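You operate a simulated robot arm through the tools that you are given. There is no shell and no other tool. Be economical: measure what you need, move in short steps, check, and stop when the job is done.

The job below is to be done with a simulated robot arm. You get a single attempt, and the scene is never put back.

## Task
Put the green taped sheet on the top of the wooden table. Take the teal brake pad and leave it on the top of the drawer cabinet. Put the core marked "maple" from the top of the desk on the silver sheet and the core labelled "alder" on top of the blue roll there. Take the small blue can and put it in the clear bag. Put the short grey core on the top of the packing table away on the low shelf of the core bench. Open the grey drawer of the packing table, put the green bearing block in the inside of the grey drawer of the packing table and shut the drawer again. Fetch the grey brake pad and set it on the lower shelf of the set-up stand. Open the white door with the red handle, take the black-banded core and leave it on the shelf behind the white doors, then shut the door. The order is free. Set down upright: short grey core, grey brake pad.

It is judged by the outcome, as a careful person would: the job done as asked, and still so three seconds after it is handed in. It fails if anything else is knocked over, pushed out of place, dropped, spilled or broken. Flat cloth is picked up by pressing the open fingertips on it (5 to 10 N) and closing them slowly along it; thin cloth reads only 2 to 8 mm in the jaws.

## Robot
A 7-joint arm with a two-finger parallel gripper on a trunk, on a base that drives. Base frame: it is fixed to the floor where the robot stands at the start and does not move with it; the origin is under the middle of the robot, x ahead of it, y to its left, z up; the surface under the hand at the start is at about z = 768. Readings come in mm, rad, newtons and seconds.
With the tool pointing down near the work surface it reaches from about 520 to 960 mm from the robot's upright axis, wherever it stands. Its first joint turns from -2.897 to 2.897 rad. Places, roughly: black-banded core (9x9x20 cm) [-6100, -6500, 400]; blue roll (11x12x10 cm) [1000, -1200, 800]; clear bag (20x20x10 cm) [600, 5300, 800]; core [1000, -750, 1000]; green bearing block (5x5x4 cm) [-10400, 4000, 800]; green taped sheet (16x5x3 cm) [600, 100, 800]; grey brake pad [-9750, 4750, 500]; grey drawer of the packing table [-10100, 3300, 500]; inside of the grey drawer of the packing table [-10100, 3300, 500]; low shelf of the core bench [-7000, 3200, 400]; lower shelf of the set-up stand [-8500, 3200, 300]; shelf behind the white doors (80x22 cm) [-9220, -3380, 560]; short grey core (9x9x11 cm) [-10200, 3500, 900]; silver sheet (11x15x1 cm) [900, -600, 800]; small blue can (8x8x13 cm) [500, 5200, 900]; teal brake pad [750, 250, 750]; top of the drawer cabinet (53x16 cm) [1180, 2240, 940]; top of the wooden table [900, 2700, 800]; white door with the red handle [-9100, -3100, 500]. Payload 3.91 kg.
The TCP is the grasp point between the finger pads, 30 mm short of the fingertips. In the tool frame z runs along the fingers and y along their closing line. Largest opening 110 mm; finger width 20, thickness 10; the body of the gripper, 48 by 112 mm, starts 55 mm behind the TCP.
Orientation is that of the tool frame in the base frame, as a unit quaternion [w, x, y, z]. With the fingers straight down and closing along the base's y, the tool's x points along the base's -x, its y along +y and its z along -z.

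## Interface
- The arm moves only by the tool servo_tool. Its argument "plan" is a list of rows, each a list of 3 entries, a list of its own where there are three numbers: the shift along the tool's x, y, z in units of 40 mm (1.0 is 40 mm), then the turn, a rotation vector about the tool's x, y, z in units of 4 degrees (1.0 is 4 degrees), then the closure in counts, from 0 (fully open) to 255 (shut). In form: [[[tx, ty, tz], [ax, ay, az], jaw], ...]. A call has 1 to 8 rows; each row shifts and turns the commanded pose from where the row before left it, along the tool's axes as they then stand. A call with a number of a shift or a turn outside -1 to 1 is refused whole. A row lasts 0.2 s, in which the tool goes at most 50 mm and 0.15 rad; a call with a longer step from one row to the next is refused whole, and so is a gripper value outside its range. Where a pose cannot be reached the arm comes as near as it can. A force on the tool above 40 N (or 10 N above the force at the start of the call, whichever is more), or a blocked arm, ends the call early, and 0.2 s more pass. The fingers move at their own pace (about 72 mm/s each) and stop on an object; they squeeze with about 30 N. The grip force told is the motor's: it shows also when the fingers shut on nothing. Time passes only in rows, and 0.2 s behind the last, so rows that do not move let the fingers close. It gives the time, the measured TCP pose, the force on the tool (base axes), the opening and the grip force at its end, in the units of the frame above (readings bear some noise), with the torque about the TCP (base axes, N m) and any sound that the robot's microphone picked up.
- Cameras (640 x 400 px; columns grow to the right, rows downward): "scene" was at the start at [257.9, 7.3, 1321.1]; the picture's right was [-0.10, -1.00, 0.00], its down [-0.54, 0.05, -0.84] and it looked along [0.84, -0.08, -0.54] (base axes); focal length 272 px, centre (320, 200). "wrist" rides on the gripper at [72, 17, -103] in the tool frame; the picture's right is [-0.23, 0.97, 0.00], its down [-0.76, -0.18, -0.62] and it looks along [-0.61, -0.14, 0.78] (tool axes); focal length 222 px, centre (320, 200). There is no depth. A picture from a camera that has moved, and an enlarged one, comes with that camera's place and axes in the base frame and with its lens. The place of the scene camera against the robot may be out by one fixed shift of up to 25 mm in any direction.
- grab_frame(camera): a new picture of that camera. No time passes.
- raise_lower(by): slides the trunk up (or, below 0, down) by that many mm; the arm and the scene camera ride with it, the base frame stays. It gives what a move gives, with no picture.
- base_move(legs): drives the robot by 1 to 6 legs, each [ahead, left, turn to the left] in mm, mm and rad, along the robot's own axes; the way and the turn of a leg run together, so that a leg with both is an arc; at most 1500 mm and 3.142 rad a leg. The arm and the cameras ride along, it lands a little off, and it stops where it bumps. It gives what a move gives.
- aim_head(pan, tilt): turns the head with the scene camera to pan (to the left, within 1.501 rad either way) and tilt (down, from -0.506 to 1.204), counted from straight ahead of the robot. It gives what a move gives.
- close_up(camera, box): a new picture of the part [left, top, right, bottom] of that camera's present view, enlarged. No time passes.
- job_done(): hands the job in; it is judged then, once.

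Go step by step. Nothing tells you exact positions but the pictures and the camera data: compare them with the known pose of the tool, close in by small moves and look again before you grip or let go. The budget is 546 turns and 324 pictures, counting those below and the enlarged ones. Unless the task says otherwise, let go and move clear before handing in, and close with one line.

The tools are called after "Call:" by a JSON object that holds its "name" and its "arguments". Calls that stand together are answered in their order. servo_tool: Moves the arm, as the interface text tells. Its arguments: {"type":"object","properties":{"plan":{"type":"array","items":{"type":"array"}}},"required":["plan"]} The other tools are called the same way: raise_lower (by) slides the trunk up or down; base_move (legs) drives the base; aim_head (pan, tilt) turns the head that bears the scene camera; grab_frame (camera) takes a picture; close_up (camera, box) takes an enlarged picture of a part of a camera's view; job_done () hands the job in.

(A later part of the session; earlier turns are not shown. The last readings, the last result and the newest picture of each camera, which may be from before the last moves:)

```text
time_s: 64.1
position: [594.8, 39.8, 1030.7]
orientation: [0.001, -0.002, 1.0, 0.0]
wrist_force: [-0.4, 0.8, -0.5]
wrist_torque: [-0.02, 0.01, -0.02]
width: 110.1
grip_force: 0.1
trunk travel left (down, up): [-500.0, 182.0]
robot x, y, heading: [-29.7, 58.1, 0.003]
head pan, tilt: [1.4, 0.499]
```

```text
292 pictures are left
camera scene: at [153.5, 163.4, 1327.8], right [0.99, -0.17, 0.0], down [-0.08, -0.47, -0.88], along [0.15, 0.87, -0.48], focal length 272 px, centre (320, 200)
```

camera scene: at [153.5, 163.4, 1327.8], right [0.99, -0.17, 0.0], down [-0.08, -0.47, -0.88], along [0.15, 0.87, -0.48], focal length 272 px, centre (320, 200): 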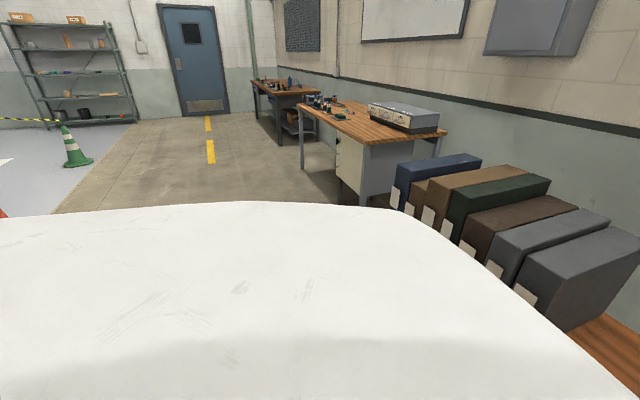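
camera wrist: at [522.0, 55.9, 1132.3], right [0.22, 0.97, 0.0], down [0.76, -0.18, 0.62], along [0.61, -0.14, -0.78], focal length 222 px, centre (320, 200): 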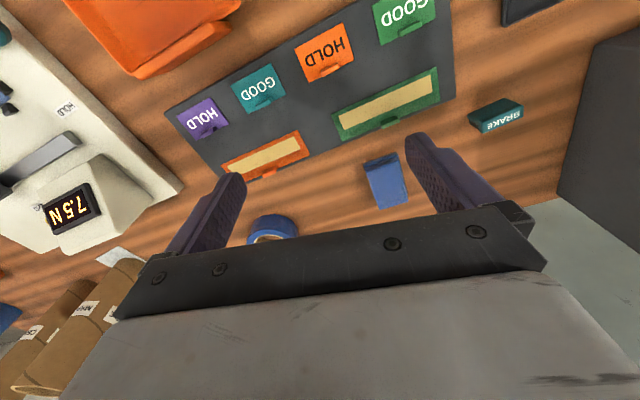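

The torso hides the floor nearby. I'll back off and look at what stands left of where I was.

Call:
{"name": "base_move", "arguments": {"legs": [[-700, -100, 0]]}}

Call:
{"name": "aim_head", "arguments": {"pan": 0.6, "tilt": 0.5}}

Call:
{"name": "grab_frame", "arguments": {"camera": "scene"}}

```text
time_s: 67.9
position: [-99.4, -64.1, 1030.2]
orientation: [0.0, -0.001, 1.0, 0.0]
wrist_force: [0.2, 0.1, 0.4]
wrist_torque: [0.02, -0.01, 0.0]
width: 110.3
grip_force: 0.0
trunk travel left (down, up): [-500.0, 182.0]
robot x, y, heading: [-719.9, -42.6, 0.001]
head pan, tilt: [1.4, 0.499]
```

```text
time_s: 69.0
position: [-98.1, -64.2, 1030.4]
orientation: [0.001, -0.001, 1.0, 0.0]
wrist_force: [0.9, -0.2, 0.7]
wrist_torque: [-0.01, -0.02, -0.01]
width: 110.1
grip_force: 0.1
trunk travel left (down, up): [-500.0, 182.0]
robot x, y, heading: [-721.7, -44.6, 0.003]
head pan, tilt: [0.6, 0.499]
```

```text
291 pictures are left
camera scene: at [-479.6, 23.6, 1327.8], right [0.57, -0.82, 0.0], down [-0.39, -0.27, -0.88], along [0.72, 0.5, -0.48], focal length 272 px, centre (320, 200)
```

scene: 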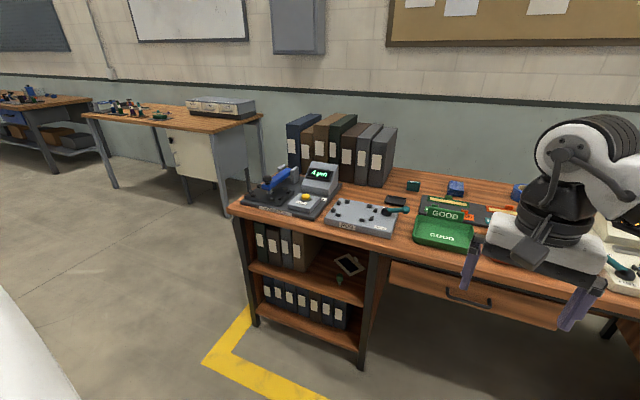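

I see: the desk is yawed about 10° with a shelf unit under its left part, and I grazed the unit's corner; nothing there looks displaced. I'll take a closer look to be sure, and return to the safe start position.

Call:
{"name": "close_up", "arguments": {"camera": "scene", "box": [220, 120, 480, 380]}}

Call:
{"name": "base_move", "arguments": {"legs": [[660, 30, 0]]}}

Call:
{"name": "grab_frame", "arguments": {"camera": "wrist"}}

```text
1.54 times, centred on (350, 250) of scene
camera zoom: at [-479.6, 23.6, 1327.8], right [0.57, -0.82, 0.0], down [-0.39, -0.27, -0.88], along [0.72, 0.5, -0.48], focal length 419 px, centre (274, 123)
```

zoom: 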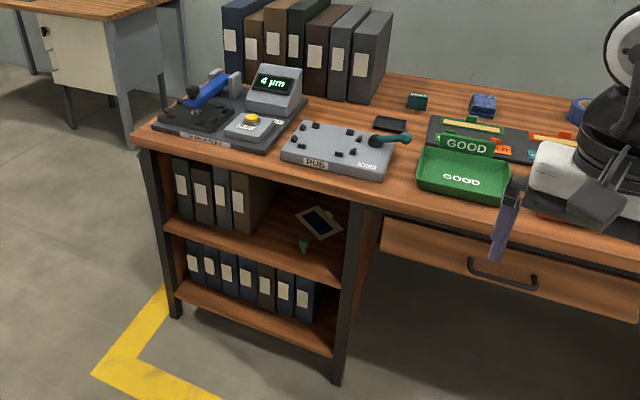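

```text
time_s: 72.7
position: [556.9, -41.9, 1029.5]
orientation: [0.0, 0.003, 1.0, 0.0]
wrist_force: [0.7, 0.0, -0.1]
wrist_torque: [0.01, 0.02, 0.0]
width: 109.9
grip_force: 0.0
trunk travel left (down, up): [-500.0, 182.0]
robot x, y, heading: [-66.6, -16.7, -0.008]
head pan, tilt: [0.6, 0.499]
```

```text
289 pictures are left
camera wrist: at [484.5, -23.3, 1132.1], right [0.23, 0.97, 0.0], down [0.76, -0.18, 0.62], along [0.61, -0.15, -0.78], focal length 222 px, centre (320, 200)
```

wrist: 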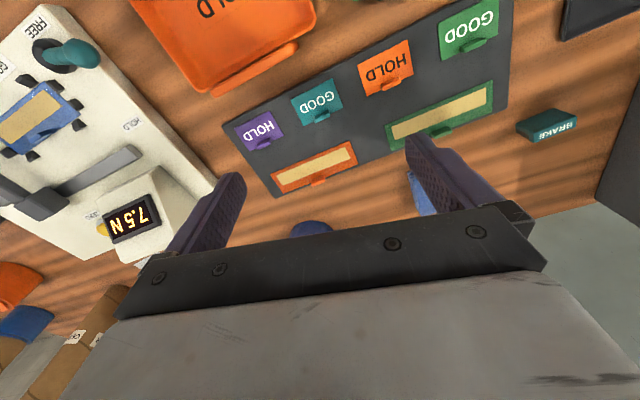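

Nothing is disturbed. The sheet's tab is near (660,122); I rotate the tool ~80° so the jaws close across the tab.

Call:
{"name": "servo_tool", "arguments": {"plan": [[[0, 0, 0], [0, 0, 1], 0], [[0, 0, 0], [0, 0, 1], 0], [[0, 0, 0], [0, 0, 1], 0], [[0, 0, 0], [0, 0, 1], 0], [[0, 0, 0], [0, 0, 1], 0], [[0, 0, 0], [0, 0, 1], 0], [[0, 0, 0], [0, 0, 1], 0], [[0, 0, 0], [0, 0, 1], 0]]}}

Call:
{"name": "servo_tool", "arguments": {"plan": [[[0, 0, 0], [0, 0, 1], 0], [[0, 0, 0], [0, 0, 1], 0], [[0, 0, 0], [0, 0, 1], 0], [[0, 0, 0], [0, 0, 1], 0], [[0, 0, 0], [0, 0, 1], 0], [[0, 0, 0], [0, 0, 1], 0], [[0, 0, 0], [0, 0, 1], 0], [[0, 0, 0], [0, 0, 1], 0]]}}

Call:
{"name": "servo_tool", "arguments": {"plan": [[[0, 0, 0], [0, 0, 1], 80], [[0, 0, 0], [0, 0, 1], 80], [[0, 0, 0], [0, 0, 1], 80], [[0, 0, 0], [0, 0, 0.9], 80], [[1, 0, 0], [0, 0, 0], 80], [[1, 0, 0], [0, 0, 0], 80], [[1, 0, 0], [0, 0, 0], 80], [[0.5, 0.8, 0], [0, 0, 0], 80]]}}

Call:
{"name": "grab_frame", "arguments": {"camera": "wrist"}}

```text
time_s: 74.5
position: [556.4, -41.3, 1028.9]
orientation: [0.0, 0.279, 0.96, 0.0]
wrist_force: [0.1, 0.4, 0.8]
wrist_torque: [0.0, -0.01, 0.0]
width: 109.8
grip_force: 0.0
trunk travel left (down, up): [-500.0, 182.0]
robot x, y, heading: [-70.8, -18.6, -0.011]
head pan, tilt: [0.6, 0.499]
```

```text
time_s: 76.3
position: [556.5, -41.6, 1029.2]
orientation: [-0.001, 0.534, 0.846, 0.001]
wrist_force: [-0.6, 0.1, -0.2]
wrist_torque: [0.0, 0.01, 0.04]
width: 110.0
grip_force: 0.1
trunk travel left (down, up): [-500.0, 182.0]
robot x, y, heading: [-68.0, -13.5, -0.004]
head pan, tilt: [0.6, 0.499]
```

```text
time_s: 78.1
position: [564.9, 103.7, 1031.7]
orientation: [0.0, 0.643, 0.766, 0.0]
wrist_force: [0.4, 0.4, 0.1]
wrist_torque: [-0.03, -0.03, -0.01]
width: 75.5
grip_force: 0.0
trunk travel left (down, up): [-500.0, 182.0]
robot x, y, heading: [-67.3, -16.6, -0.011]
head pan, tilt: [0.6, 0.499]
```

```text
288 pictures are left
camera wrist: at [567.9, 178.1, 1133.7], right [1.0, -0.05, 0.0], down [-0.04, -0.78, 0.62], along [-0.03, -0.62, -0.78], focal length 222 px, centre (320, 200)
```

wrist: 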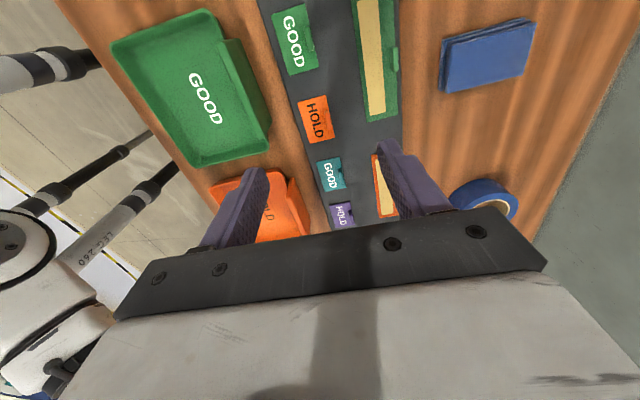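

Orientation is right. The tab is near (664,135); I'll move above it lower and look again.

Call:
{"name": "servo_tool", "arguments": {"plan": [[[0.1, 0.84, 0.8], [0, 0, 0], 80], [[0.1, 0.84, 0.8], [0, 0, 0], 80], [[0, 0.84, 0.8], [0, 0, 0], 80], [[0, 0, 0.6], [0, 0, 0], 80]]}}

Call:
{"name": "grab_frame", "arguments": {"camera": "wrist"}}

Call:
{"name": "aim_head", "arguments": {"pan": 0.1, "tilt": 0.6}}

Call:
{"name": "close_up", "arguments": {"camera": "scene", "box": [140, 180, 400, 360]}}

```text
time_s: 79.1
position: [662.9, 127.6, 909.6]
orientation: [0.0, 0.643, 0.766, 0.0]
wrist_force: [-0.9, -0.3, 0.5]
wrist_torque: [-0.02, 0.02, -0.02]
width: 75.6
grip_force: 0.0
trunk travel left (down, up): [-500.0, 182.0]
robot x, y, heading: [-66.2, -15.5, -0.005]
head pan, tilt: [0.6, 0.499]
```

```text
287 pictures are left
camera wrist: at [666.5, 202.6, 1012.2], right [1.0, -0.05, 0.0], down [-0.04, -0.78, 0.62], along [-0.03, -0.62, -0.78], focal length 222 px, centre (320, 200)
```

wrist: 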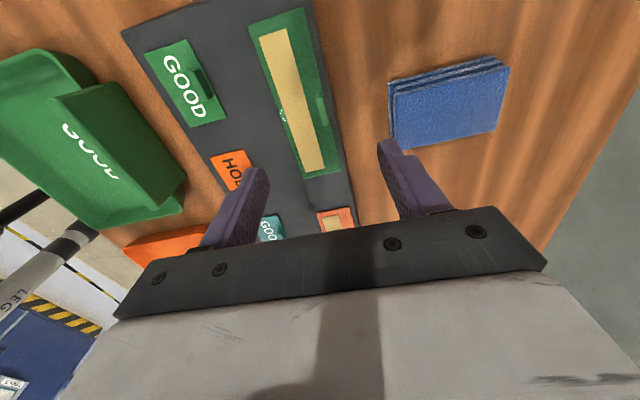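

```text
time_s: 80.0
position: [662.6, 128.6, 911.5]
orientation: [0.0, 0.643, 0.766, -0.001]
wrist_force: [0.5, -0.2, -0.4]
wrist_torque: [0.01, -0.02, 0.0]
width: 75.6
grip_force: 0.1
trunk travel left (down, up): [-500.0, 182.0]
robot x, y, heading: [-69.5, -15.1, -0.004]
head pan, tilt: [0.099, 0.6]
```

```text
2.22 times, centred on (270, 270) of scene
camera zoom: at [188.5, 6.8, 1318.7], right [0.09, -1.0, 0.0], down [-0.56, -0.05, -0.83], along [0.82, 0.08, -0.56], focal length 605 px, centre (431, 44)
```

zoom: 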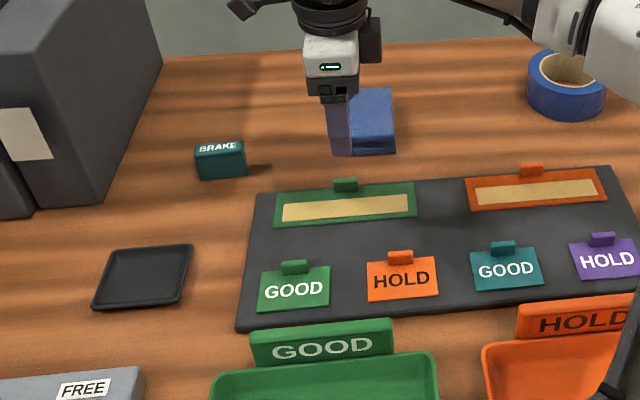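

Call:
{"name": "close_up", "arguments": {"camera": "wrist", "box": [240, 0, 400, 200]}}

```text
2.00 times, centred on (320, 100) of wrist
camera zoom: at [666.1, 202.5, 1012.7], right [1.0, -0.05, 0.0], down [-0.04, -0.78, 0.62], along [-0.03, -0.62, -0.78], focal length 444 px, centre (320, 400)
```

zoom: 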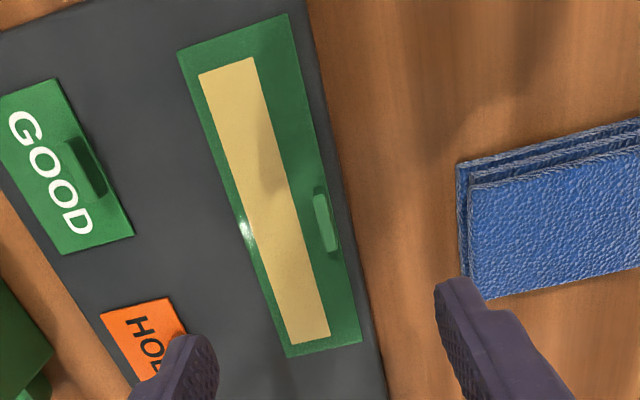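

The tab centre is (665,138). I rotate −2°, align, narrow the jaws and come down to just above it.

Call:
{"name": "servo_tool", "arguments": {"plan": [[[0.21, 0.1, 0.6], [0, 0, -0.5], 160], [[0, 0, 0.8], [0, 0, 0], 160], [[0, 0, 0.5], [0, 0, 0], 160], [[0, 0, 0.1], [0, 0, 0], 160]]}}

Call:
{"name": "grab_frame", "arguments": {"camera": "wrist"}}

Call:
{"name": "close_up", "arguments": {"camera": "scene", "box": [220, 200, 350, 300]}}

```text
time_s: 81.0
position: [664.3, 137.1, 829.4]
orientation: [0.0, 0.629, 0.777, 0.0]
wrist_force: [0.8, -0.4, 0.7]
wrist_torque: [-0.04, -0.01, 0.04]
width: 41.1
grip_force: 0.1
trunk travel left (down, up): [-500.0, 182.0]
robot x, y, heading: [-68.9, -15.5, -0.003]
head pan, tilt: [0.099, 0.6]
```

```text
284 pictures are left
camera wrist: at [666.1, 211.6, 932.2], right [1.0, -0.02, 0.0], down [-0.02, -0.78, 0.62], along [-0.01, -0.62, -0.78], focal length 222 px, centre (320, 200)
```

wrist: 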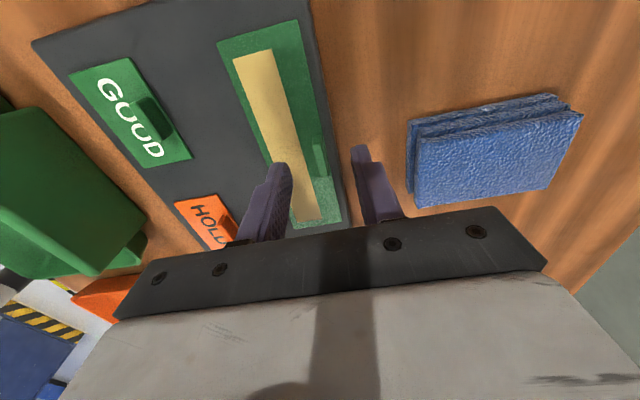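

```text
4.00 times, centred on (285, 250) of scene
camera zoom: at [188.5, 6.8, 1318.7], right [0.09, -1.0, 0.0], down [-0.56, -0.05, -0.83], along [0.82, 0.08, -0.56], focal length 1089 px, centre (460, 0)
```

zoom: 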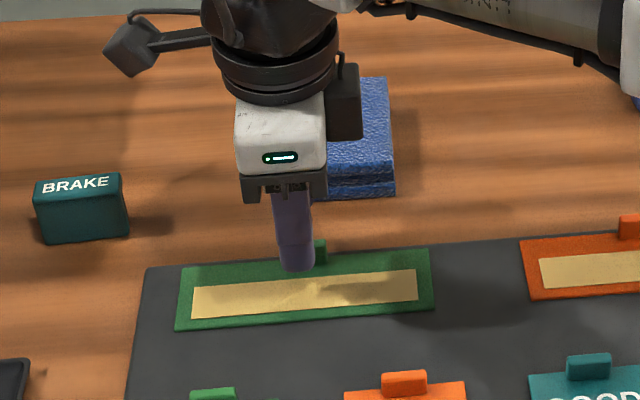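

Aligned. Lower in small steps feeling for the plate.

Call:
{"name": "servo_tool", "arguments": {"plan": [[[0, 0, 0.15], [0, 0, 0], 160], [[0, 0, 0.1], [0, 0, 0], 160], [[0, 0, 0], [0, 0, 0], 160]]}}

Call:
{"name": "close_up", "arguments": {"camera": "wrist", "box": [240, 90, 400, 230]}}

```text
time_s: 81.8
position: [664.6, 136.6, 819.6]
orientation: [-0.001, 0.629, 0.777, 0.0]
wrist_force: [0.0, -0.5, -0.2]
wrist_torque: [0.01, -0.02, -0.01]
width: 41.1
grip_force: 0.1
trunk travel left (down, up): [-500.0, 182.0]
robot x, y, heading: [-66.1, -20.1, -0.01]
head pan, tilt: [0.099, 0.6]
```

```text
2.86 times, centred on (320, 160) of wrist
camera zoom: at [665.8, 211.4, 922.8], right [1.0, -0.02, 0.0], down [-0.02, -0.78, 0.62], along [-0.01, -0.62, -0.78], focal length 635 px, centre (320, 314)
```

zoom: 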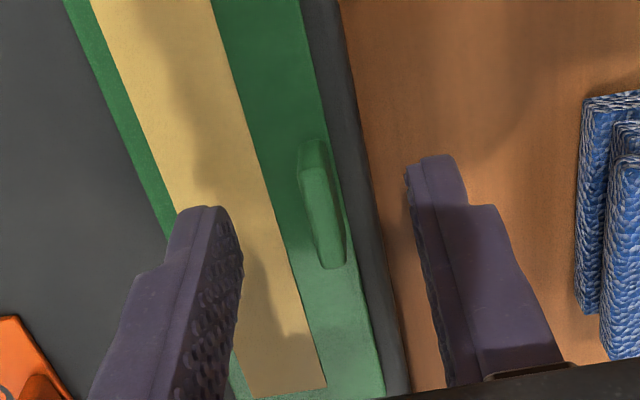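

Call:
{"name": "servo_tool", "arguments": {"plan": [[[-0.08, 0, 0.08], [0, 0, 0], 160], [[0, 0, 0.06], [0, 0, 0], 160], [[0, 0, 0], [0, 0, 0], 160]]}}

Call:
{"name": "close_up", "arguments": {"camera": "wrist", "box": [240, 90, 400, 230]}}

Call:
{"name": "close_up", "arguments": {"camera": "scene", "box": [220, 200, 350, 300]}}

```text
time_s: 82.6
position: [664.1, 132.9, 814.7]
orientation: [0.0, 0.629, 0.777, 0.0]
wrist_force: [0.6, 0.0, -0.2]
wrist_torque: [0.01, 0.01, -0.02]
width: 41.0
grip_force: 0.1
trunk travel left (down, up): [-500.0, 182.0]
robot x, y, heading: [-64.9, -14.2, -0.003]
head pan, tilt: [0.099, 0.6]
```

```text
2.86 times, centred on (320, 160) of wrist
camera zoom: at [666.2, 208.5, 916.9], right [1.0, -0.02, 0.0], down [-0.02, -0.78, 0.62], along [-0.01, -0.62, -0.78], focal length 635 px, centre (320, 314)
```

zoom: 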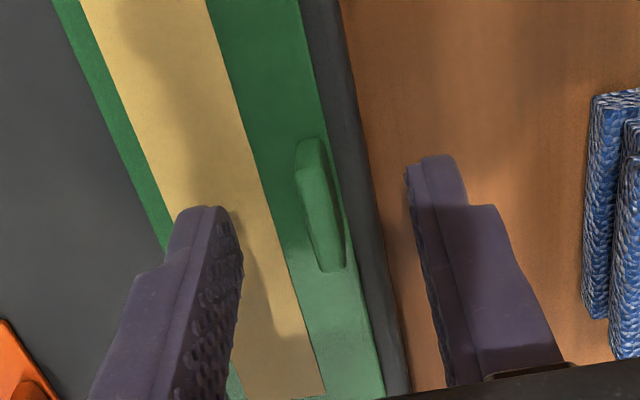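

```text
4.00 times, centred on (285, 250) of scene
camera zoom: at [188.5, 6.8, 1318.7], right [0.09, -1.0, 0.0], down [-0.56, -0.05, -0.83], along [0.82, 0.08, -0.56], focal length 1089 px, centre (460, 0)
```

zoom: 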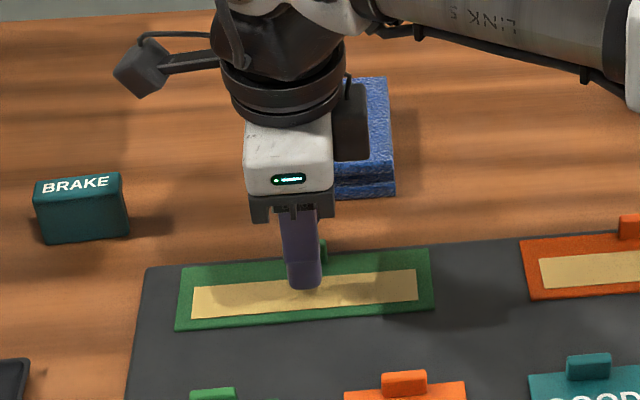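

Call:
{"name": "servo_tool", "arguments": {"plan": [[[0, 0, 0.06], [0, 0, 0], 160], [[0, 0, 0.05], [0, 0, 0], 160], [[0, 0, 0], [0, 0, 0], 160]]}}

```text
time_s: 83.4
position: [665.3, 133.8, 809.7]
orientation: [0.0, 0.629, 0.777, 0.0]
wrist_force: [-0.6, 0.2, -0.7]
wrist_torque: [-0.04, -0.01, 0.01]
width: 41.5
grip_force: 0.2
trunk travel left (down, up): [-500.0, 182.0]
robot x, y, heading: [-68.7, -16.1, -0.007]
head pan, tilt: [0.099, 0.6]
```

Call:
{"name": "servo_tool", "arguments": {"plan": [[[0, 0, 0.05], [0, 0, 0], 160], [[0, 0, 0.04], [0, 0, 0], 160], [[0, 0, 0], [0, 0, 0], 160]]}}

```text
time_s: 84.2
position: [665.4, 134.4, 805.6]
orientation: [0.0, 0.629, 0.777, 0.0]
wrist_force: [0.6, 1.1, 0.0]
wrist_torque: [-0.01, 0.01, 0.02]
width: 41.0
grip_force: 0.0
trunk travel left (down, up): [-500.0, 182.0]
robot x, y, heading: [-66.3, -18.8, -0.003]
head pan, tilt: [0.099, 0.6]
```

Call:
{"name": "servo_tool", "arguments": {"plan": [[[0, 0, 0.04], [0, 0, 0], 160], [[0, 0, 0], [0, 0, 0], 200], [[0, 0, 0], [0, 0, 0], 255], [[0, 0, 0], [0, 0, 0], 255], [[0, 0, 0], [0, 0, 0], 255]]}}

Call:
{"name": "close_up", "arguments": {"camera": "wrist", "box": [240, 90, 400, 230]}}

```text
time_s: 85.4
position: [665.1, 134.0, 805.3]
orientation: [0.0, 0.629, 0.777, 0.001]
wrist_force: [-0.1, 0.2, 1.9]
wrist_torque: [-0.05, 0.0, -0.06]
width: 5.3
grip_force: 29.6
trunk travel left (down, up): [-500.0, 182.0]
robot x, y, heading: [-65.5, -15.9, -0.004]
head pan, tilt: [0.099, 0.6]
```

```text
2.86 times, centred on (320, 160) of wrist
camera zoom: at [666.8, 208.4, 907.6], right [1.0, -0.02, 0.0], down [-0.02, -0.78, 0.62], along [-0.01, -0.62, -0.78], focal length 635 px, centre (320, 314)
```

zoom: 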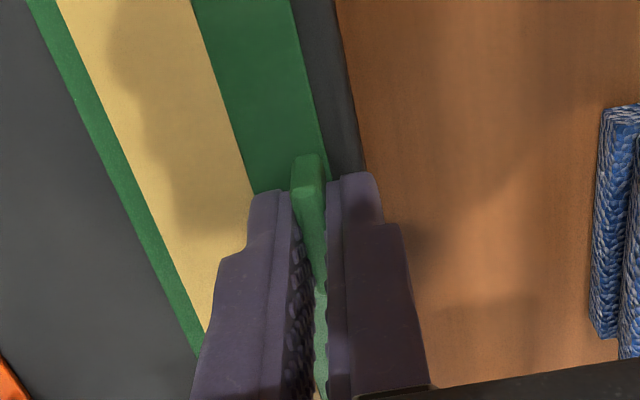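

The tab is gripped (5.3 mm). Lift slightly and check.

Call:
{"name": "servo_tool", "arguments": {"plan": [[[0, 0, -0.2], [0, 0, 0], 255], [[0, 0, -0.5], [0, 0, 0], 255], [[0, 0, -0.8], [0, 0, 0], 255], [[0, 0, -0.8], [0, 0, 0], 255], [[0, 0, -0.8], [0, 0, 0], 255]]}}

Call:
{"name": "grab_frame", "arguments": {"camera": "wrist"}}

Call:
{"name": "grab_frame", "arguments": {"camera": "scene"}}

```text
time_s: 86.6
position: [664.9, 133.1, 929.7]
orientation: [-0.001, 0.629, 0.777, 0.0]
wrist_force: [-0.1, 0.2, 0.1]
wrist_torque: [0.0, -0.02, -0.02]
width: 5.4
grip_force: 30.3
trunk travel left (down, up): [-500.0, 182.0]
robot x, y, heading: [-67.4, -16.4, -0.006]
head pan, tilt: [0.099, 0.6]
```

```text
278 pictures are left
camera wrist: at [666.2, 208.6, 1032.1], right [1.0, -0.02, 0.0], down [-0.01, -0.78, 0.62], along [-0.01, -0.62, -0.78], focal length 222 px, centre (320, 200)
```

wrist: 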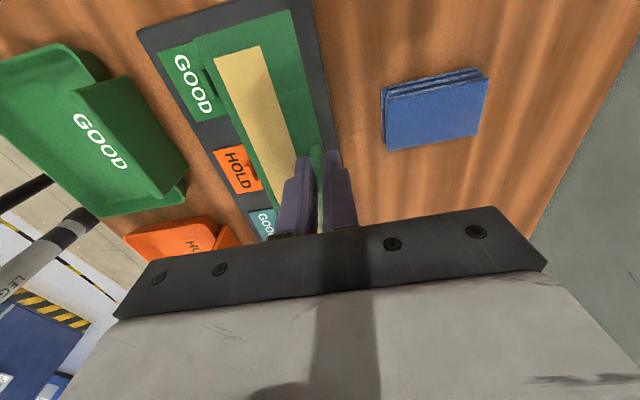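

```text
277 pictures are left
camera scene: at [188.3, 6.8, 1318.7], right [0.09, -1.0, 0.0], down [-0.56, -0.05, -0.83], along [0.82, 0.08, -0.56], focal length 272 px, centre (320, 200)
```

scene: 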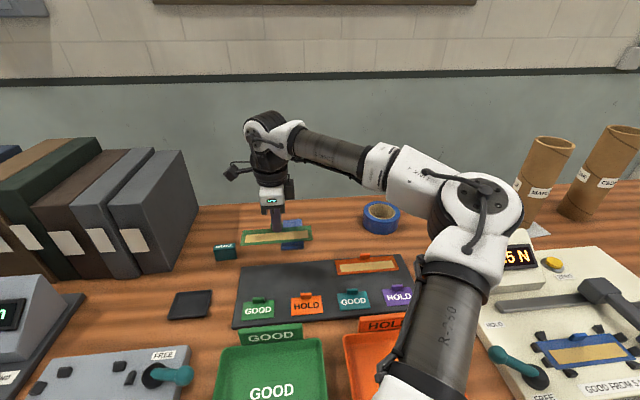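

The sheet is up and level. I'll raise the arm, back away, drive left toward the wooden table and look.

Call:
{"name": "servo_tool", "arguments": {"plan": [[[0, 0, -0.9], [0, 0, 0], 255], [[0, 0, -0.9], [0, 0, 0], 255], [[0, 0, -0.9], [0, 0, 0], 255]]}}

Call:
{"name": "base_move", "arguments": {"legs": [[-700, 0, 0], [0, 1300, 0], [0, 1300, 0], [500, 0, 0]]}}

Call:
{"name": "grab_frame", "arguments": {"camera": "scene"}}

```text
time_s: 87.4
position: [664.6, 133.5, 1037.3]
orientation: [0.0, 0.629, 0.777, -0.001]
wrist_force: [0.6, -0.1, 0.1]
wrist_torque: [-0.03, 0.03, -0.03]
width: 5.7
grip_force: 30.0
trunk travel left (down, up): [-500.0, 182.0]
robot x, y, heading: [-71.2, -15.9, -0.009]
head pan, tilt: [0.099, 0.6]
```

```text
time_s: 113.7
position: [454.5, 2758.0, 1035.5]
orientation: [0.0, 0.624, 0.782, 0.0]
wrist_force: [0.6, 0.6, -1.4]
wrist_torque: [0.02, 0.02, -0.01]
width: 5.7
grip_force: 30.0
trunk travel left (down, up): [-500.0, 182.0]
robot x, y, heading: [-277.3, 2595.6, 0.009]
head pan, tilt: [0.099, 0.6]
```

```text
276 pictures are left
camera scene: at [-20.4, 2624.1, 1318.6], right [0.11, -0.99, 0.0], down [-0.56, -0.06, -0.82], along [0.82, 0.09, -0.57], focal length 272 px, centre (320, 200)
```

scene: 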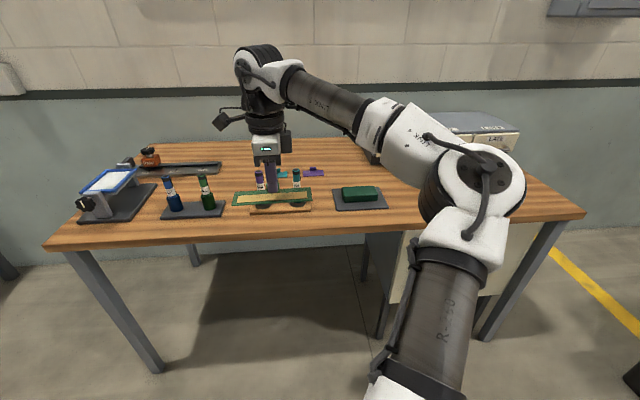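

The wooden table carries pens, trays and a cabinet at the right rear. I'll approach closer and find free space.

Call:
{"name": "base_move", "arguments": {"legs": [[330, -100, 0]]}}

Call:
{"name": "aim_head", "arguments": {"pan": 0.3, "tilt": 0.62}}

Call:
{"name": "grab_frame", "arguments": {"camera": "scene"}}

Call:
{"name": "grab_frame", "arguments": {"camera": "wrist"}}

```text
time_s: 115.9
position: [786.6, 2661.0, 1036.2]
orientation: [-0.001, 0.623, 0.782, -0.001]
wrist_force: [-0.2, 0.1, 0.2]
wrist_torque: [0.02, 0.01, 0.0]
width: 5.5
grip_force: 30.3
trunk travel left (down, up): [-500.0, 182.0]
robot x, y, heading: [53.4, 2500.6, 0.01]
head pan, tilt: [0.099, 0.6]
```

```text
time_s: 116.6
position: [786.5, 2661.3, 1036.3]
orientation: [0.0, 0.623, 0.782, 0.0]
wrist_force: [0.3, -0.1, -0.8]
wrist_torque: [0.05, 0.02, -0.03]
width: 5.6
grip_force: 29.8
trunk travel left (down, up): [-500.0, 182.0]
robot x, y, heading: [51.7, 2499.4, 0.005]
head pan, tilt: [0.3, 0.62]
```

```text
275 pictures are left
camera scene: at [306.9, 2543.7, 1317.0], right [0.3, -0.95, 0.0], down [-0.55, -0.18, -0.81], along [0.78, 0.25, -0.58], focal length 272 px, centre (320, 200)
```

scene: 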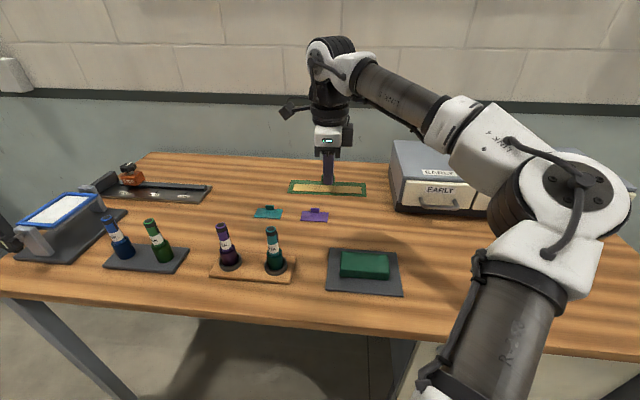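

```text
274 pictures are left
camera wrist: at [786.3, 2735.2, 1138.6], right [1.0, 0.0, 0.0], down [0.0, -0.78, 0.62], along [0.0, -0.62, -0.78], focal length 222 px, centre (320, 200)
```

wrist: 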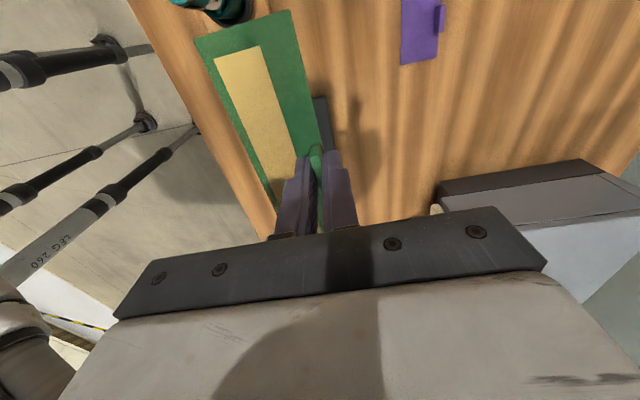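

Free wood lies between the purple card, green tray and cabinet around (930,2600). I'll move the sheet there and lower partway.

Call:
{"name": "servo_tool", "arguments": {"plan": [[[-0.44, 0.69, 0.3], [0, 0, 0], 255], [[-0.44, 0.69, 0.5], [0, 0, 0], 255], [[-0.44, 0.69, 0.6], [0, 0, 0], 255], [[-0.44, 0.69, 0.6], [0, 0, 0], 255], [[-0.44, 0.69, 0.6], [0, 0, 0], 255], [[0, 0, 0.6], [0, 0, 0], 255], [[0, 0, 0.6], [0, 0, 0], 255]]}}

Call:
{"name": "grab_frame", "arguments": {"camera": "wrist"}}

Call:
{"name": "grab_frame", "arguments": {"camera": "scene"}}

```text
time_s: 118.2
position: [939.1, 2605.9, 883.8]
orientation: [0.001, 0.624, 0.782, 0.001]
wrist_force: [0.0, 0.0, -0.6]
wrist_torque: [0.0, -0.02, 0.02]
width: 5.4
grip_force: 30.2
trunk travel left (down, up): [-500.0, 182.0]
robot x, y, heading: [54.6, 2499.8, 0.007]
head pan, tilt: [0.3, 0.62]
```

```text
273 pictures are left
camera wrist: at [940.1, 2680.3, 986.9], right [1.0, 0.0, 0.0], down [0.0, -0.78, 0.62], along [0.0, -0.62, -0.78], focal length 222 px, centre (320, 200)
```

wrist: 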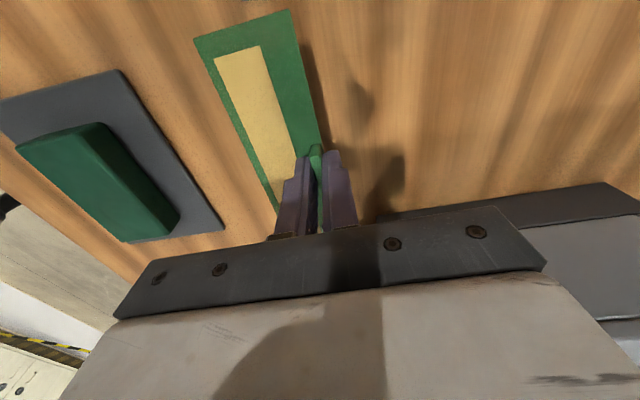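

```text
272 pictures are left
camera scene: at [307.0, 2543.8, 1317.0], right [0.3, -0.95, 0.0], down [-0.55, -0.18, -0.81], along [0.78, 0.25, -0.58], focal length 272 px, centre (320, 200)
```

scene: 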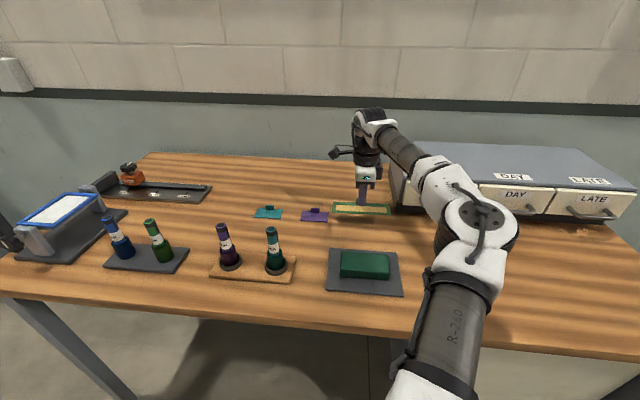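

Clear all round; I'll shift 15 mm away from the purple card and lower to the table.

Call:
{"name": "servo_tool", "arguments": {"plan": [[[-0.37, -0.08, 0.6], [0, 0, 0], 255], [[0, 0, 0.7], [0, 0, 0], 255], [[0, 0, 0.5], [0, 0, 0], 255], [[0, 0, 0.1], [0, 0, 0], 255], [[0, 0, 0], [0, 0, 0], 255]]}}

Call:
{"name": "servo_tool", "arguments": {"plan": [[[0, 0, 0.06], [0, 0, 0], 255], [[0, 0, 0.06], [0, 0, 0], 255], [[0, 0, 0], [0, 0, 0], 255]]}}

```text
time_s: 119.0
position: [942.1, 2591.4, 832.8]
orientation: [0.006, 0.623, 0.782, 0.007]
wrist_force: [-4.4, -0.3, 22.5]
wrist_torque: [-0.24, 0.47, 0.03]
width: 5.7
grip_force: 29.7
trunk travel left (down, up): [-500.0, 182.0]
robot x, y, heading: [52.8, 2501.6, 0.011]
head pan, tilt: [0.3, 0.62]
stopped in row 3: the force on the tool passed its limit at 49 N (the readings are from after the stop); the commanded pose is now the measured one
```

```text
time_s: 119.5
position: [943.7, 2591.9, 832.2]
orientation: [0.008, 0.624, 0.781, 0.01]
wrist_force: [-1.6, -1.2, 18.8]
wrist_torque: [-0.29, 0.46, 0.05]
width: 5.6
grip_force: 29.8
trunk travel left (down, up): [-500.0, 182.0]
robot x, y, heading: [58.3, 2500.7, 0.007]
head pan, tilt: [0.3, 0.62]
stopped in row 2: the force on the tool passed its limit at 43 N (the readings are from after the stop); the commanded pose is now the measured one
```

Contact: this table is higher (≈800). Ease up, release and look.

Call:
{"name": "servo_tool", "arguments": {"plan": [[[0, 0, -0.05], [0, 0, 0], 255], [[0, 0, 0], [0, 0, 0], 255]]}}

Call:
{"name": "grab_frame", "arguments": {"camera": "wrist"}}

```text
time_s: 120.1
position: [943.7, 2591.4, 832.0]
orientation: [0.007, 0.624, 0.781, 0.009]
wrist_force: [3.5, 0.3, 19.2]
wrist_torque: [-0.09, 0.37, 0.04]
width: 5.4
grip_force: 29.8
trunk travel left (down, up): [-500.0, 182.0]
robot x, y, heading: [57.4, 2498.8, 0.005]
head pan, tilt: [0.3, 0.62]
```

```text
271 pictures are left
camera wrist: at [941.5, 2664.9, 935.5], right [1.0, -0.01, 0.02], down [-0.02, -0.79, 0.62], along [0.01, -0.62, -0.79], focal length 222 px, centre (320, 200)
```

wrist: 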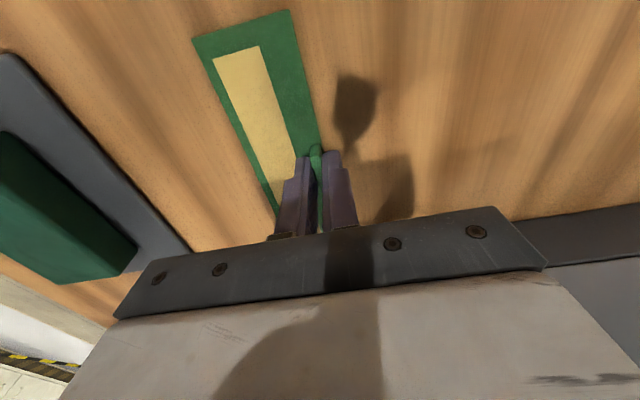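

Call:
{"name": "servo_tool", "arguments": {"plan": [[[0, 0, -0.06], [0, 0, 0], 255], [[0, 0, 0], [0, 0, 0], 180], [[0, 0, 0], [0, 0, 0], 140], [[0, 0, 0], [0, 0, 0], 140], [[0, 0, -0.3], [0, 0, 0], 140], [[0, 0, -0.9], [0, 0, 0], 140], [[0, 0, -1], [0, 0, 0], 140], [[0, 0, -1], [0, 0, 0], 140]]}}

Call:
{"name": "grab_frame", "arguments": {"camera": "wrist"}}

```text
time_s: 121.9
position: [940.5, 2591.2, 960.1]
orientation: [0.007, 0.624, 0.781, 0.007]
wrist_force: [-0.1, -0.5, 0.4]
wrist_torque: [-0.03, 0.01, 0.03]
width: 49.6
grip_force: 0.1
trunk travel left (down, up): [-500.0, 182.0]
robot x, y, heading: [54.1, 2504.2, 0.003]
head pan, tilt: [0.3, 0.62]
```

```text
270 pictures are left
camera wrist: at [939.7, 2664.8, 1063.3], right [1.0, -0.01, 0.02], down [-0.02, -0.79, 0.62], along [0.01, -0.62, -0.79], focal length 222 px, centre (320, 200)
```

wrist: 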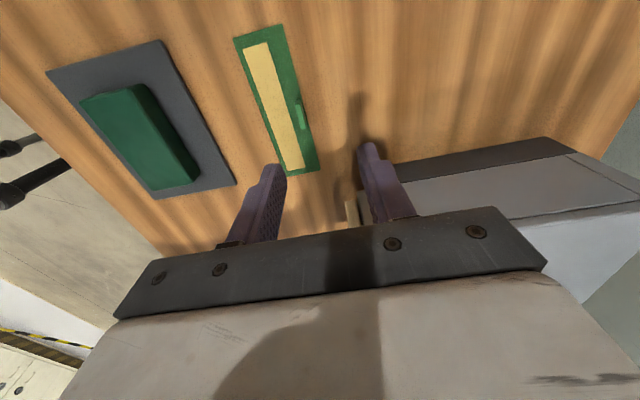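

The sheet lies flat on the table. Now back away, glance at the cabinet top, and go fetch the teal brake pad.

Call:
{"name": "servo_tool", "arguments": {"plan": [[[0, 0, -1], [0, 0, 0], 140], [[0, 0, -1], [0, 0, 0], 140], [[0, 0, -0.5], [0, 0, 0], 0]]}}

Call:
{"name": "base_move", "arguments": {"legs": [[-830, 0, 0], [0, -400, 0]]}}

Call:
{"name": "aim_head", "arguments": {"pan": 0.2, "tilt": 0.35}}

Call:
{"name": "grab_frame", "arguments": {"camera": "scene"}}

```text
time_s: 122.7
position: [939.0, 2590.3, 1062.1]
orientation: [0.006, 0.624, 0.781, 0.007]
wrist_force: [-0.1, 0.2, 1.0]
wrist_torque: [0.03, 0.01, 0.0]
width: 105.3
grip_force: 0.0
trunk travel left (down, up): [-500.0, 182.0]
robot x, y, heading: [52.9, 2497.8, 0.007]
head pan, tilt: [0.3, 0.62]
```

```text
time_s: 130.4
position: [117.8, 2188.8, 1060.7]
orientation: [0.006, 0.62, 0.785, 0.007]
wrist_force: [0.1, -0.3, 0.0]
wrist_torque: [0.0, -0.01, -0.04]
width: 110.2
grip_force: 0.0
trunk travel left (down, up): [-500.0, 182.0]
robot x, y, heading: [-769.2, 2090.3, 0.016]
head pan, tilt: [0.3, 0.62]
```

```text
time_s: 131.2
position: [117.6, 2188.1, 1060.4]
orientation: [0.006, 0.619, 0.785, 0.008]
wrist_force: [0.8, 0.1, -0.3]
wrist_torque: [-0.01, -0.01, 0.04]
width: 109.9
grip_force: 0.0
trunk travel left (down, up): [-500.0, 182.0]
robot x, y, heading: [-770.4, 2090.1, 0.019]
head pan, tilt: [0.201, 0.351]
```

```text
269 pictures are left
camera scene: at [-507.2, 2128.5, 1341.4], right [0.22, -0.98, 0.0], down [-0.34, -0.07, -0.94], along [0.92, 0.2, -0.34], focal length 272 px, centre (320, 200)
```

scene: 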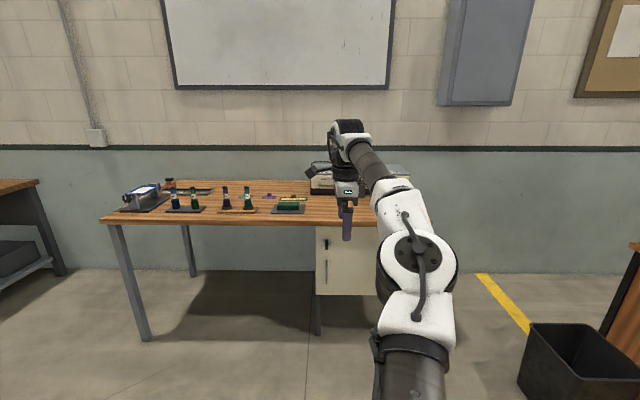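

Route is clear. Drive back to the desk start position for the teal brake pad.

Call:
{"name": "base_move", "arguments": {"legs": [[0, -1050, -0.009], [0, -1050, -0.009], [650, 0, 0]]}}

Call:
{"name": "aim_head", "arguments": {"pan": 0.3, "tilt": 0.6}}

Call:
{"name": "grab_frame", "arguments": {"camera": "scene"}}

Call:
{"name": "grab_frame", "arguments": {"camera": "wrist"}}

```text
time_s: 150.8
position: [796.2, 101.6, 1060.1]
orientation: [0.006, 0.621, 0.784, 0.007]
wrist_force: [0.8, -0.5, 0.3]
wrist_torque: [-0.01, 0.0, -0.02]
width: 110.3
grip_force: 0.0
trunk travel left (down, up): [-500.0, 182.0]
robot x, y, heading: [-87.5, 2.0, 0.015]
head pan, tilt: [0.201, 0.351]
```

```text
time_s: 151.6
position: [796.0, 101.9, 1060.5]
orientation: [0.006, 0.621, 0.784, 0.008]
wrist_force: [0.1, 0.4, -0.5]
wrist_torque: [-0.02, 0.06, 0.01]
width: 109.9
grip_force: 0.0
trunk travel left (down, up): [-500.0, 182.0]
robot x, y, heading: [-87.4, 1.7, 0.01]
head pan, tilt: [0.3, 0.6]
```

```text
268 pictures are left
camera scene: at [165.1, 50.9, 1318.7], right [0.31, -0.95, 0.0], down [-0.54, -0.17, -0.83], along [0.78, 0.26, -0.56], focal length 272 px, centre (320, 200)
```

scene: 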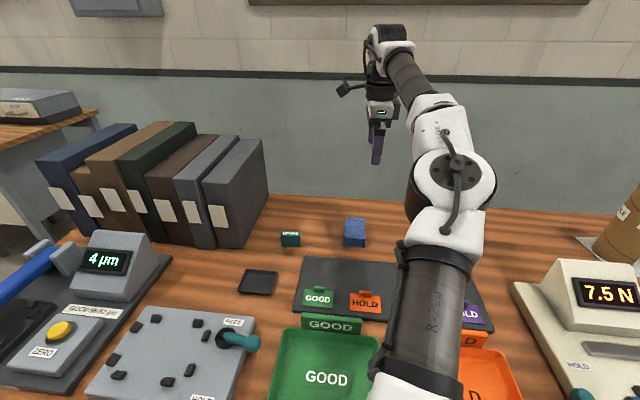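

```text
267 pictures are left
camera wrist: at [794.0, 175.8, 1163.6], right [1.0, 0.0, 0.02], down [-0.01, -0.79, 0.62], along [0.02, -0.62, -0.79], focal length 222 px, centre (320, 200)
```

wrist: 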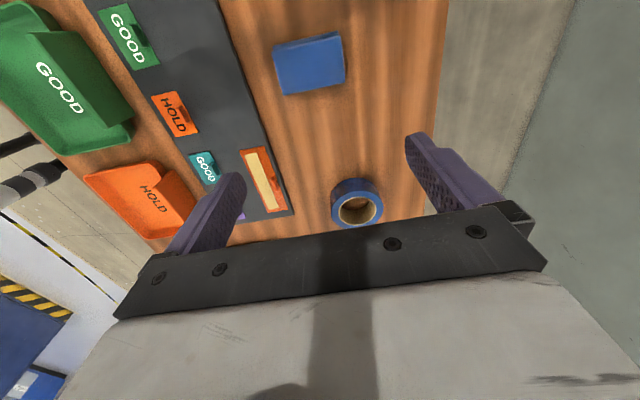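

The pad is near (686,296), with the binders at y≈450. I'll move above it.

Call:
{"name": "servo_tool", "arguments": {"plan": [[[0.76, -0.21, 0.1], [0, 0, 0], 60], [[0.76, -0.21, 0.3], [0, 0, 0], 60], [[0.76, -0.21, 0.4], [0, 0, 0], 60], [[0.76, -0.21, 0.4], [0, 0, 0], 60], [[0.76, -0.21, 0.4], [0, 0, 0], 60], [[0.76, -0.21, 0.4], [0, 0, 0], 60], [[0.76, -0.21, 0.4], [0, 0, 0], 60]]}}

Call:
{"name": "grab_frame", "arguments": {"camera": "wrist"}}

Call:
{"name": "close_up", "arguments": {"camera": "scene", "box": [220, 170, 380, 290]}}

```text
time_s: 153.2
position: [691.6, 294.9, 962.6]
orientation: [0.007, 0.621, 0.784, 0.008]
wrist_force: [0.7, 1.1, 0.3]
wrist_torque: [0.01, -0.02, -0.01]
width: 84.2
grip_force: 0.0
trunk travel left (down, up): [-500.0, 182.0]
robot x, y, heading: [-89.6, 4.8, 0.01]
head pan, tilt: [0.3, 0.6]
```

```text
266 pictures are left
camera wrist: at [689.8, 369.8, 1066.3], right [1.0, 0.0, 0.02], down [-0.01, -0.79, 0.62], along [0.02, -0.62, -0.79], focal length 222 px, centre (320, 200)
```

wrist: 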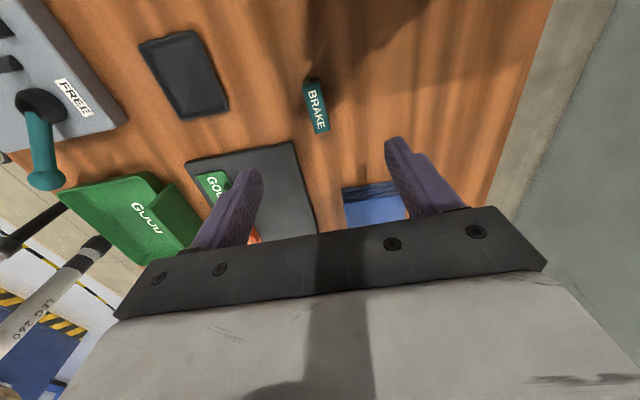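

```text
3.33 times, centred on (300, 230) of scene
camera zoom: at [165.0, 51.1, 1318.7], right [0.31, -0.95, 0.0], down [-0.54, -0.18, -0.83], along [0.78, 0.26, -0.56], focal length 908 px, centre (387, 100)
```

zoom: 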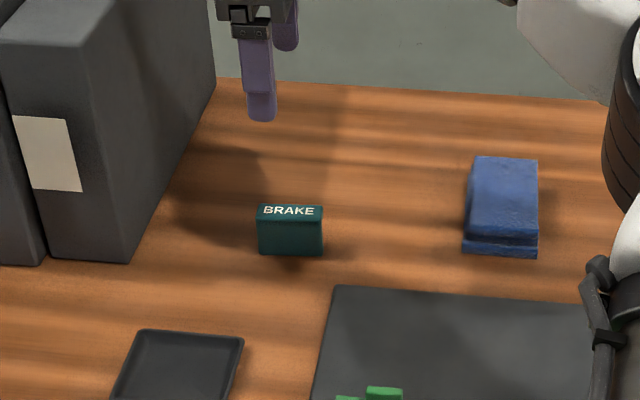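

The pad stands on edge at (692,298), aligned with the jaws. Descend and grip.

Call:
{"name": "servo_tool", "arguments": {"plan": [[[0.08, 0.04, 0.6], [0, 0, 0], 130], [[0, 0, 1], [0, 0, 0], 130], [[0, 0, 1], [0, 0, 0], 130], [[0, 0, 0.7], [0, 0, 0], 130], [[0, 0, 0.2], [0, 0, 0], 130]]}}

Call:
{"name": "close_up", "arguments": {"camera": "wrist", "box": [220, 60, 420, 240]}}

```text
time_s: 154.4
position: [694.3, 301.8, 824.0]
orientation: [0.006, 0.621, 0.784, 0.007]
wrist_force: [0.0, 0.5, -0.4]
wrist_torque: [0.01, 0.0, 0.01]
width: 54.1
grip_force: 0.1
trunk travel left (down, up): [-500.0, 182.0]
robot x, y, heading: [-85.7, 6.9, 0.011]
head pan, tilt: [0.3, 0.6]
```

```text
2.22 times, centred on (320, 150) of wrist
camera zoom: at [693.0, 374.5, 927.1], right [1.0, 0.0, 0.02], down [-0.01, -0.79, 0.62], along [0.02, -0.62, -0.79], focal length 494 px, centre (320, 311)
```

zoom: 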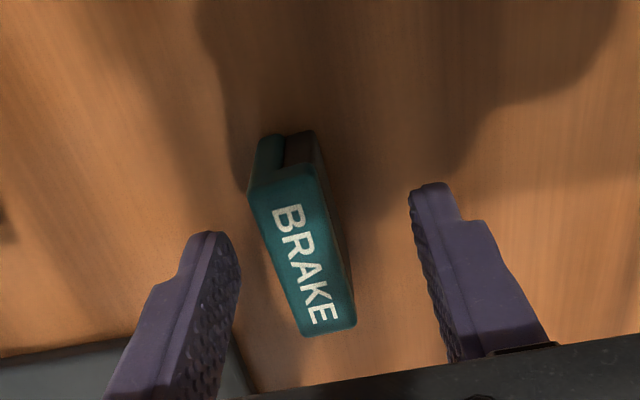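

Call:
{"name": "servo_tool", "arguments": {"plan": [[[-0.05, -0.05, 0.3], [0, 0, 0], 130], [[0, 0, 0.15], [0, 0, 0], 130], [[0, 0, 0], [0, 0, 0], 200], [[0, 0, 0], [0, 0, 0], 255], [[0, 0, 0], [0, 0, 0], 255], [[0, 0, 0], [0, 0, 0], 255], [[0, 0, -0.3], [0, 0, 0], 255], [[0, 0, -0.8], [0, 0, 0], 255]]}}

Call:
{"name": "close_up", "arguments": {"camera": "wrist", "box": [220, 60, 420, 240]}}

```text
time_s: 156.2
position: [695.2, 297.2, 849.7]
orientation: [0.006, 0.621, 0.784, 0.007]
wrist_force: [0.6, 0.0, -2.5]
wrist_torque: [0.0, 0.04, -0.02]
width: 19.9
grip_force: 29.6
trunk travel left (down, up): [-500.0, 182.0]
robot x, y, heading: [-90.8, 5.7, 0.011]
head pan, tilt: [0.3, 0.6]
```

```text
2.22 times, centred on (320, 150) of wrist
camera zoom: at [691.5, 371.7, 953.0], right [1.0, 0.0, 0.02], down [-0.01, -0.78, 0.62], along [0.02, -0.62, -0.78], focal length 494 px, centre (320, 311)
```

zoom: 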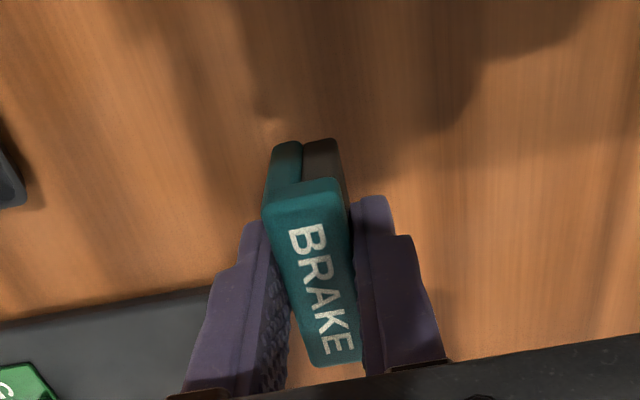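

Gripped (20 mm). Raise, then drive round to the cabinet.

Call:
{"name": "servo_tool", "arguments": {"plan": [[[0, 0, -1], [0, 0, 0], 255], [[0, 0, -1], [0, 0, 0], 255], [[0, 0, -1], [0, 0, 0], 255], [[0, 0, -1], [0, 0, 0], 255], [[0, 0, -1], [0, 0, 0], 255]]}}

Call:
{"name": "base_move", "arguments": {"legs": [[-690, 0, 0], [0, 1120, 0], [0, 1120, -0.01], [600, 0, 0]]}}

Call:
{"name": "raise_lower", "arguments": {"by": 120}}

Call:
{"name": "grab_frame", "arguments": {"camera": "scene"}}

```text
time_s: 157.4
position: [688.4, 298.3, 1050.8]
orientation: [0.006, 0.622, 0.783, 0.008]
wrist_force: [0.1, -0.4, -2.3]
wrist_torque: [0.04, -0.02, 0.03]
width: 19.6
grip_force: 30.0
trunk travel left (down, up): [-500.0, 182.0]
robot x, y, heading: [-84.9, 7.1, 0.015]
head pan, tilt: [0.3, 0.6]
```

```text
time_s: 181.4
position: [580.3, 2538.3, 1049.8]
orientation: [0.006, 0.623, 0.782, 0.008]
wrist_force: [0.8, 0.1, -2.0]
wrist_torque: [0.03, 0.03, -0.01]
width: 20.1
grip_force: 29.9
trunk travel left (down, up): [-500.0, 182.0]
robot x, y, heading: [-199.1, 2249.9, 0.01]
head pan, tilt: [0.3, 0.6]
```

```text
time_s: 182.9
position: [581.4, 2538.8, 1168.4]
orientation: [0.006, 0.623, 0.782, 0.008]
wrist_force: [-0.5, -0.3, -1.6]
wrist_torque: [0.07, 0.0, -0.02]
width: 19.7
grip_force: 30.2
trunk travel left (down, up): [-620.0, 62.0]
robot x, y, heading: [-200.4, 2250.5, 0.015]
head pan, tilt: [0.3, 0.6]
```

```text
262 pictures are left
camera scene: at [55.6, 2294.2, 1438.5], right [0.31, -0.95, 0.0], down [-0.54, -0.17, -0.82], along [0.79, 0.25, -0.57], focal length 272 px, centre (320, 200)
```

scene: 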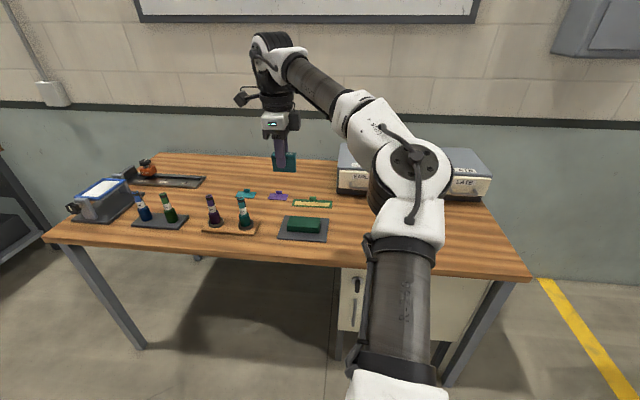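

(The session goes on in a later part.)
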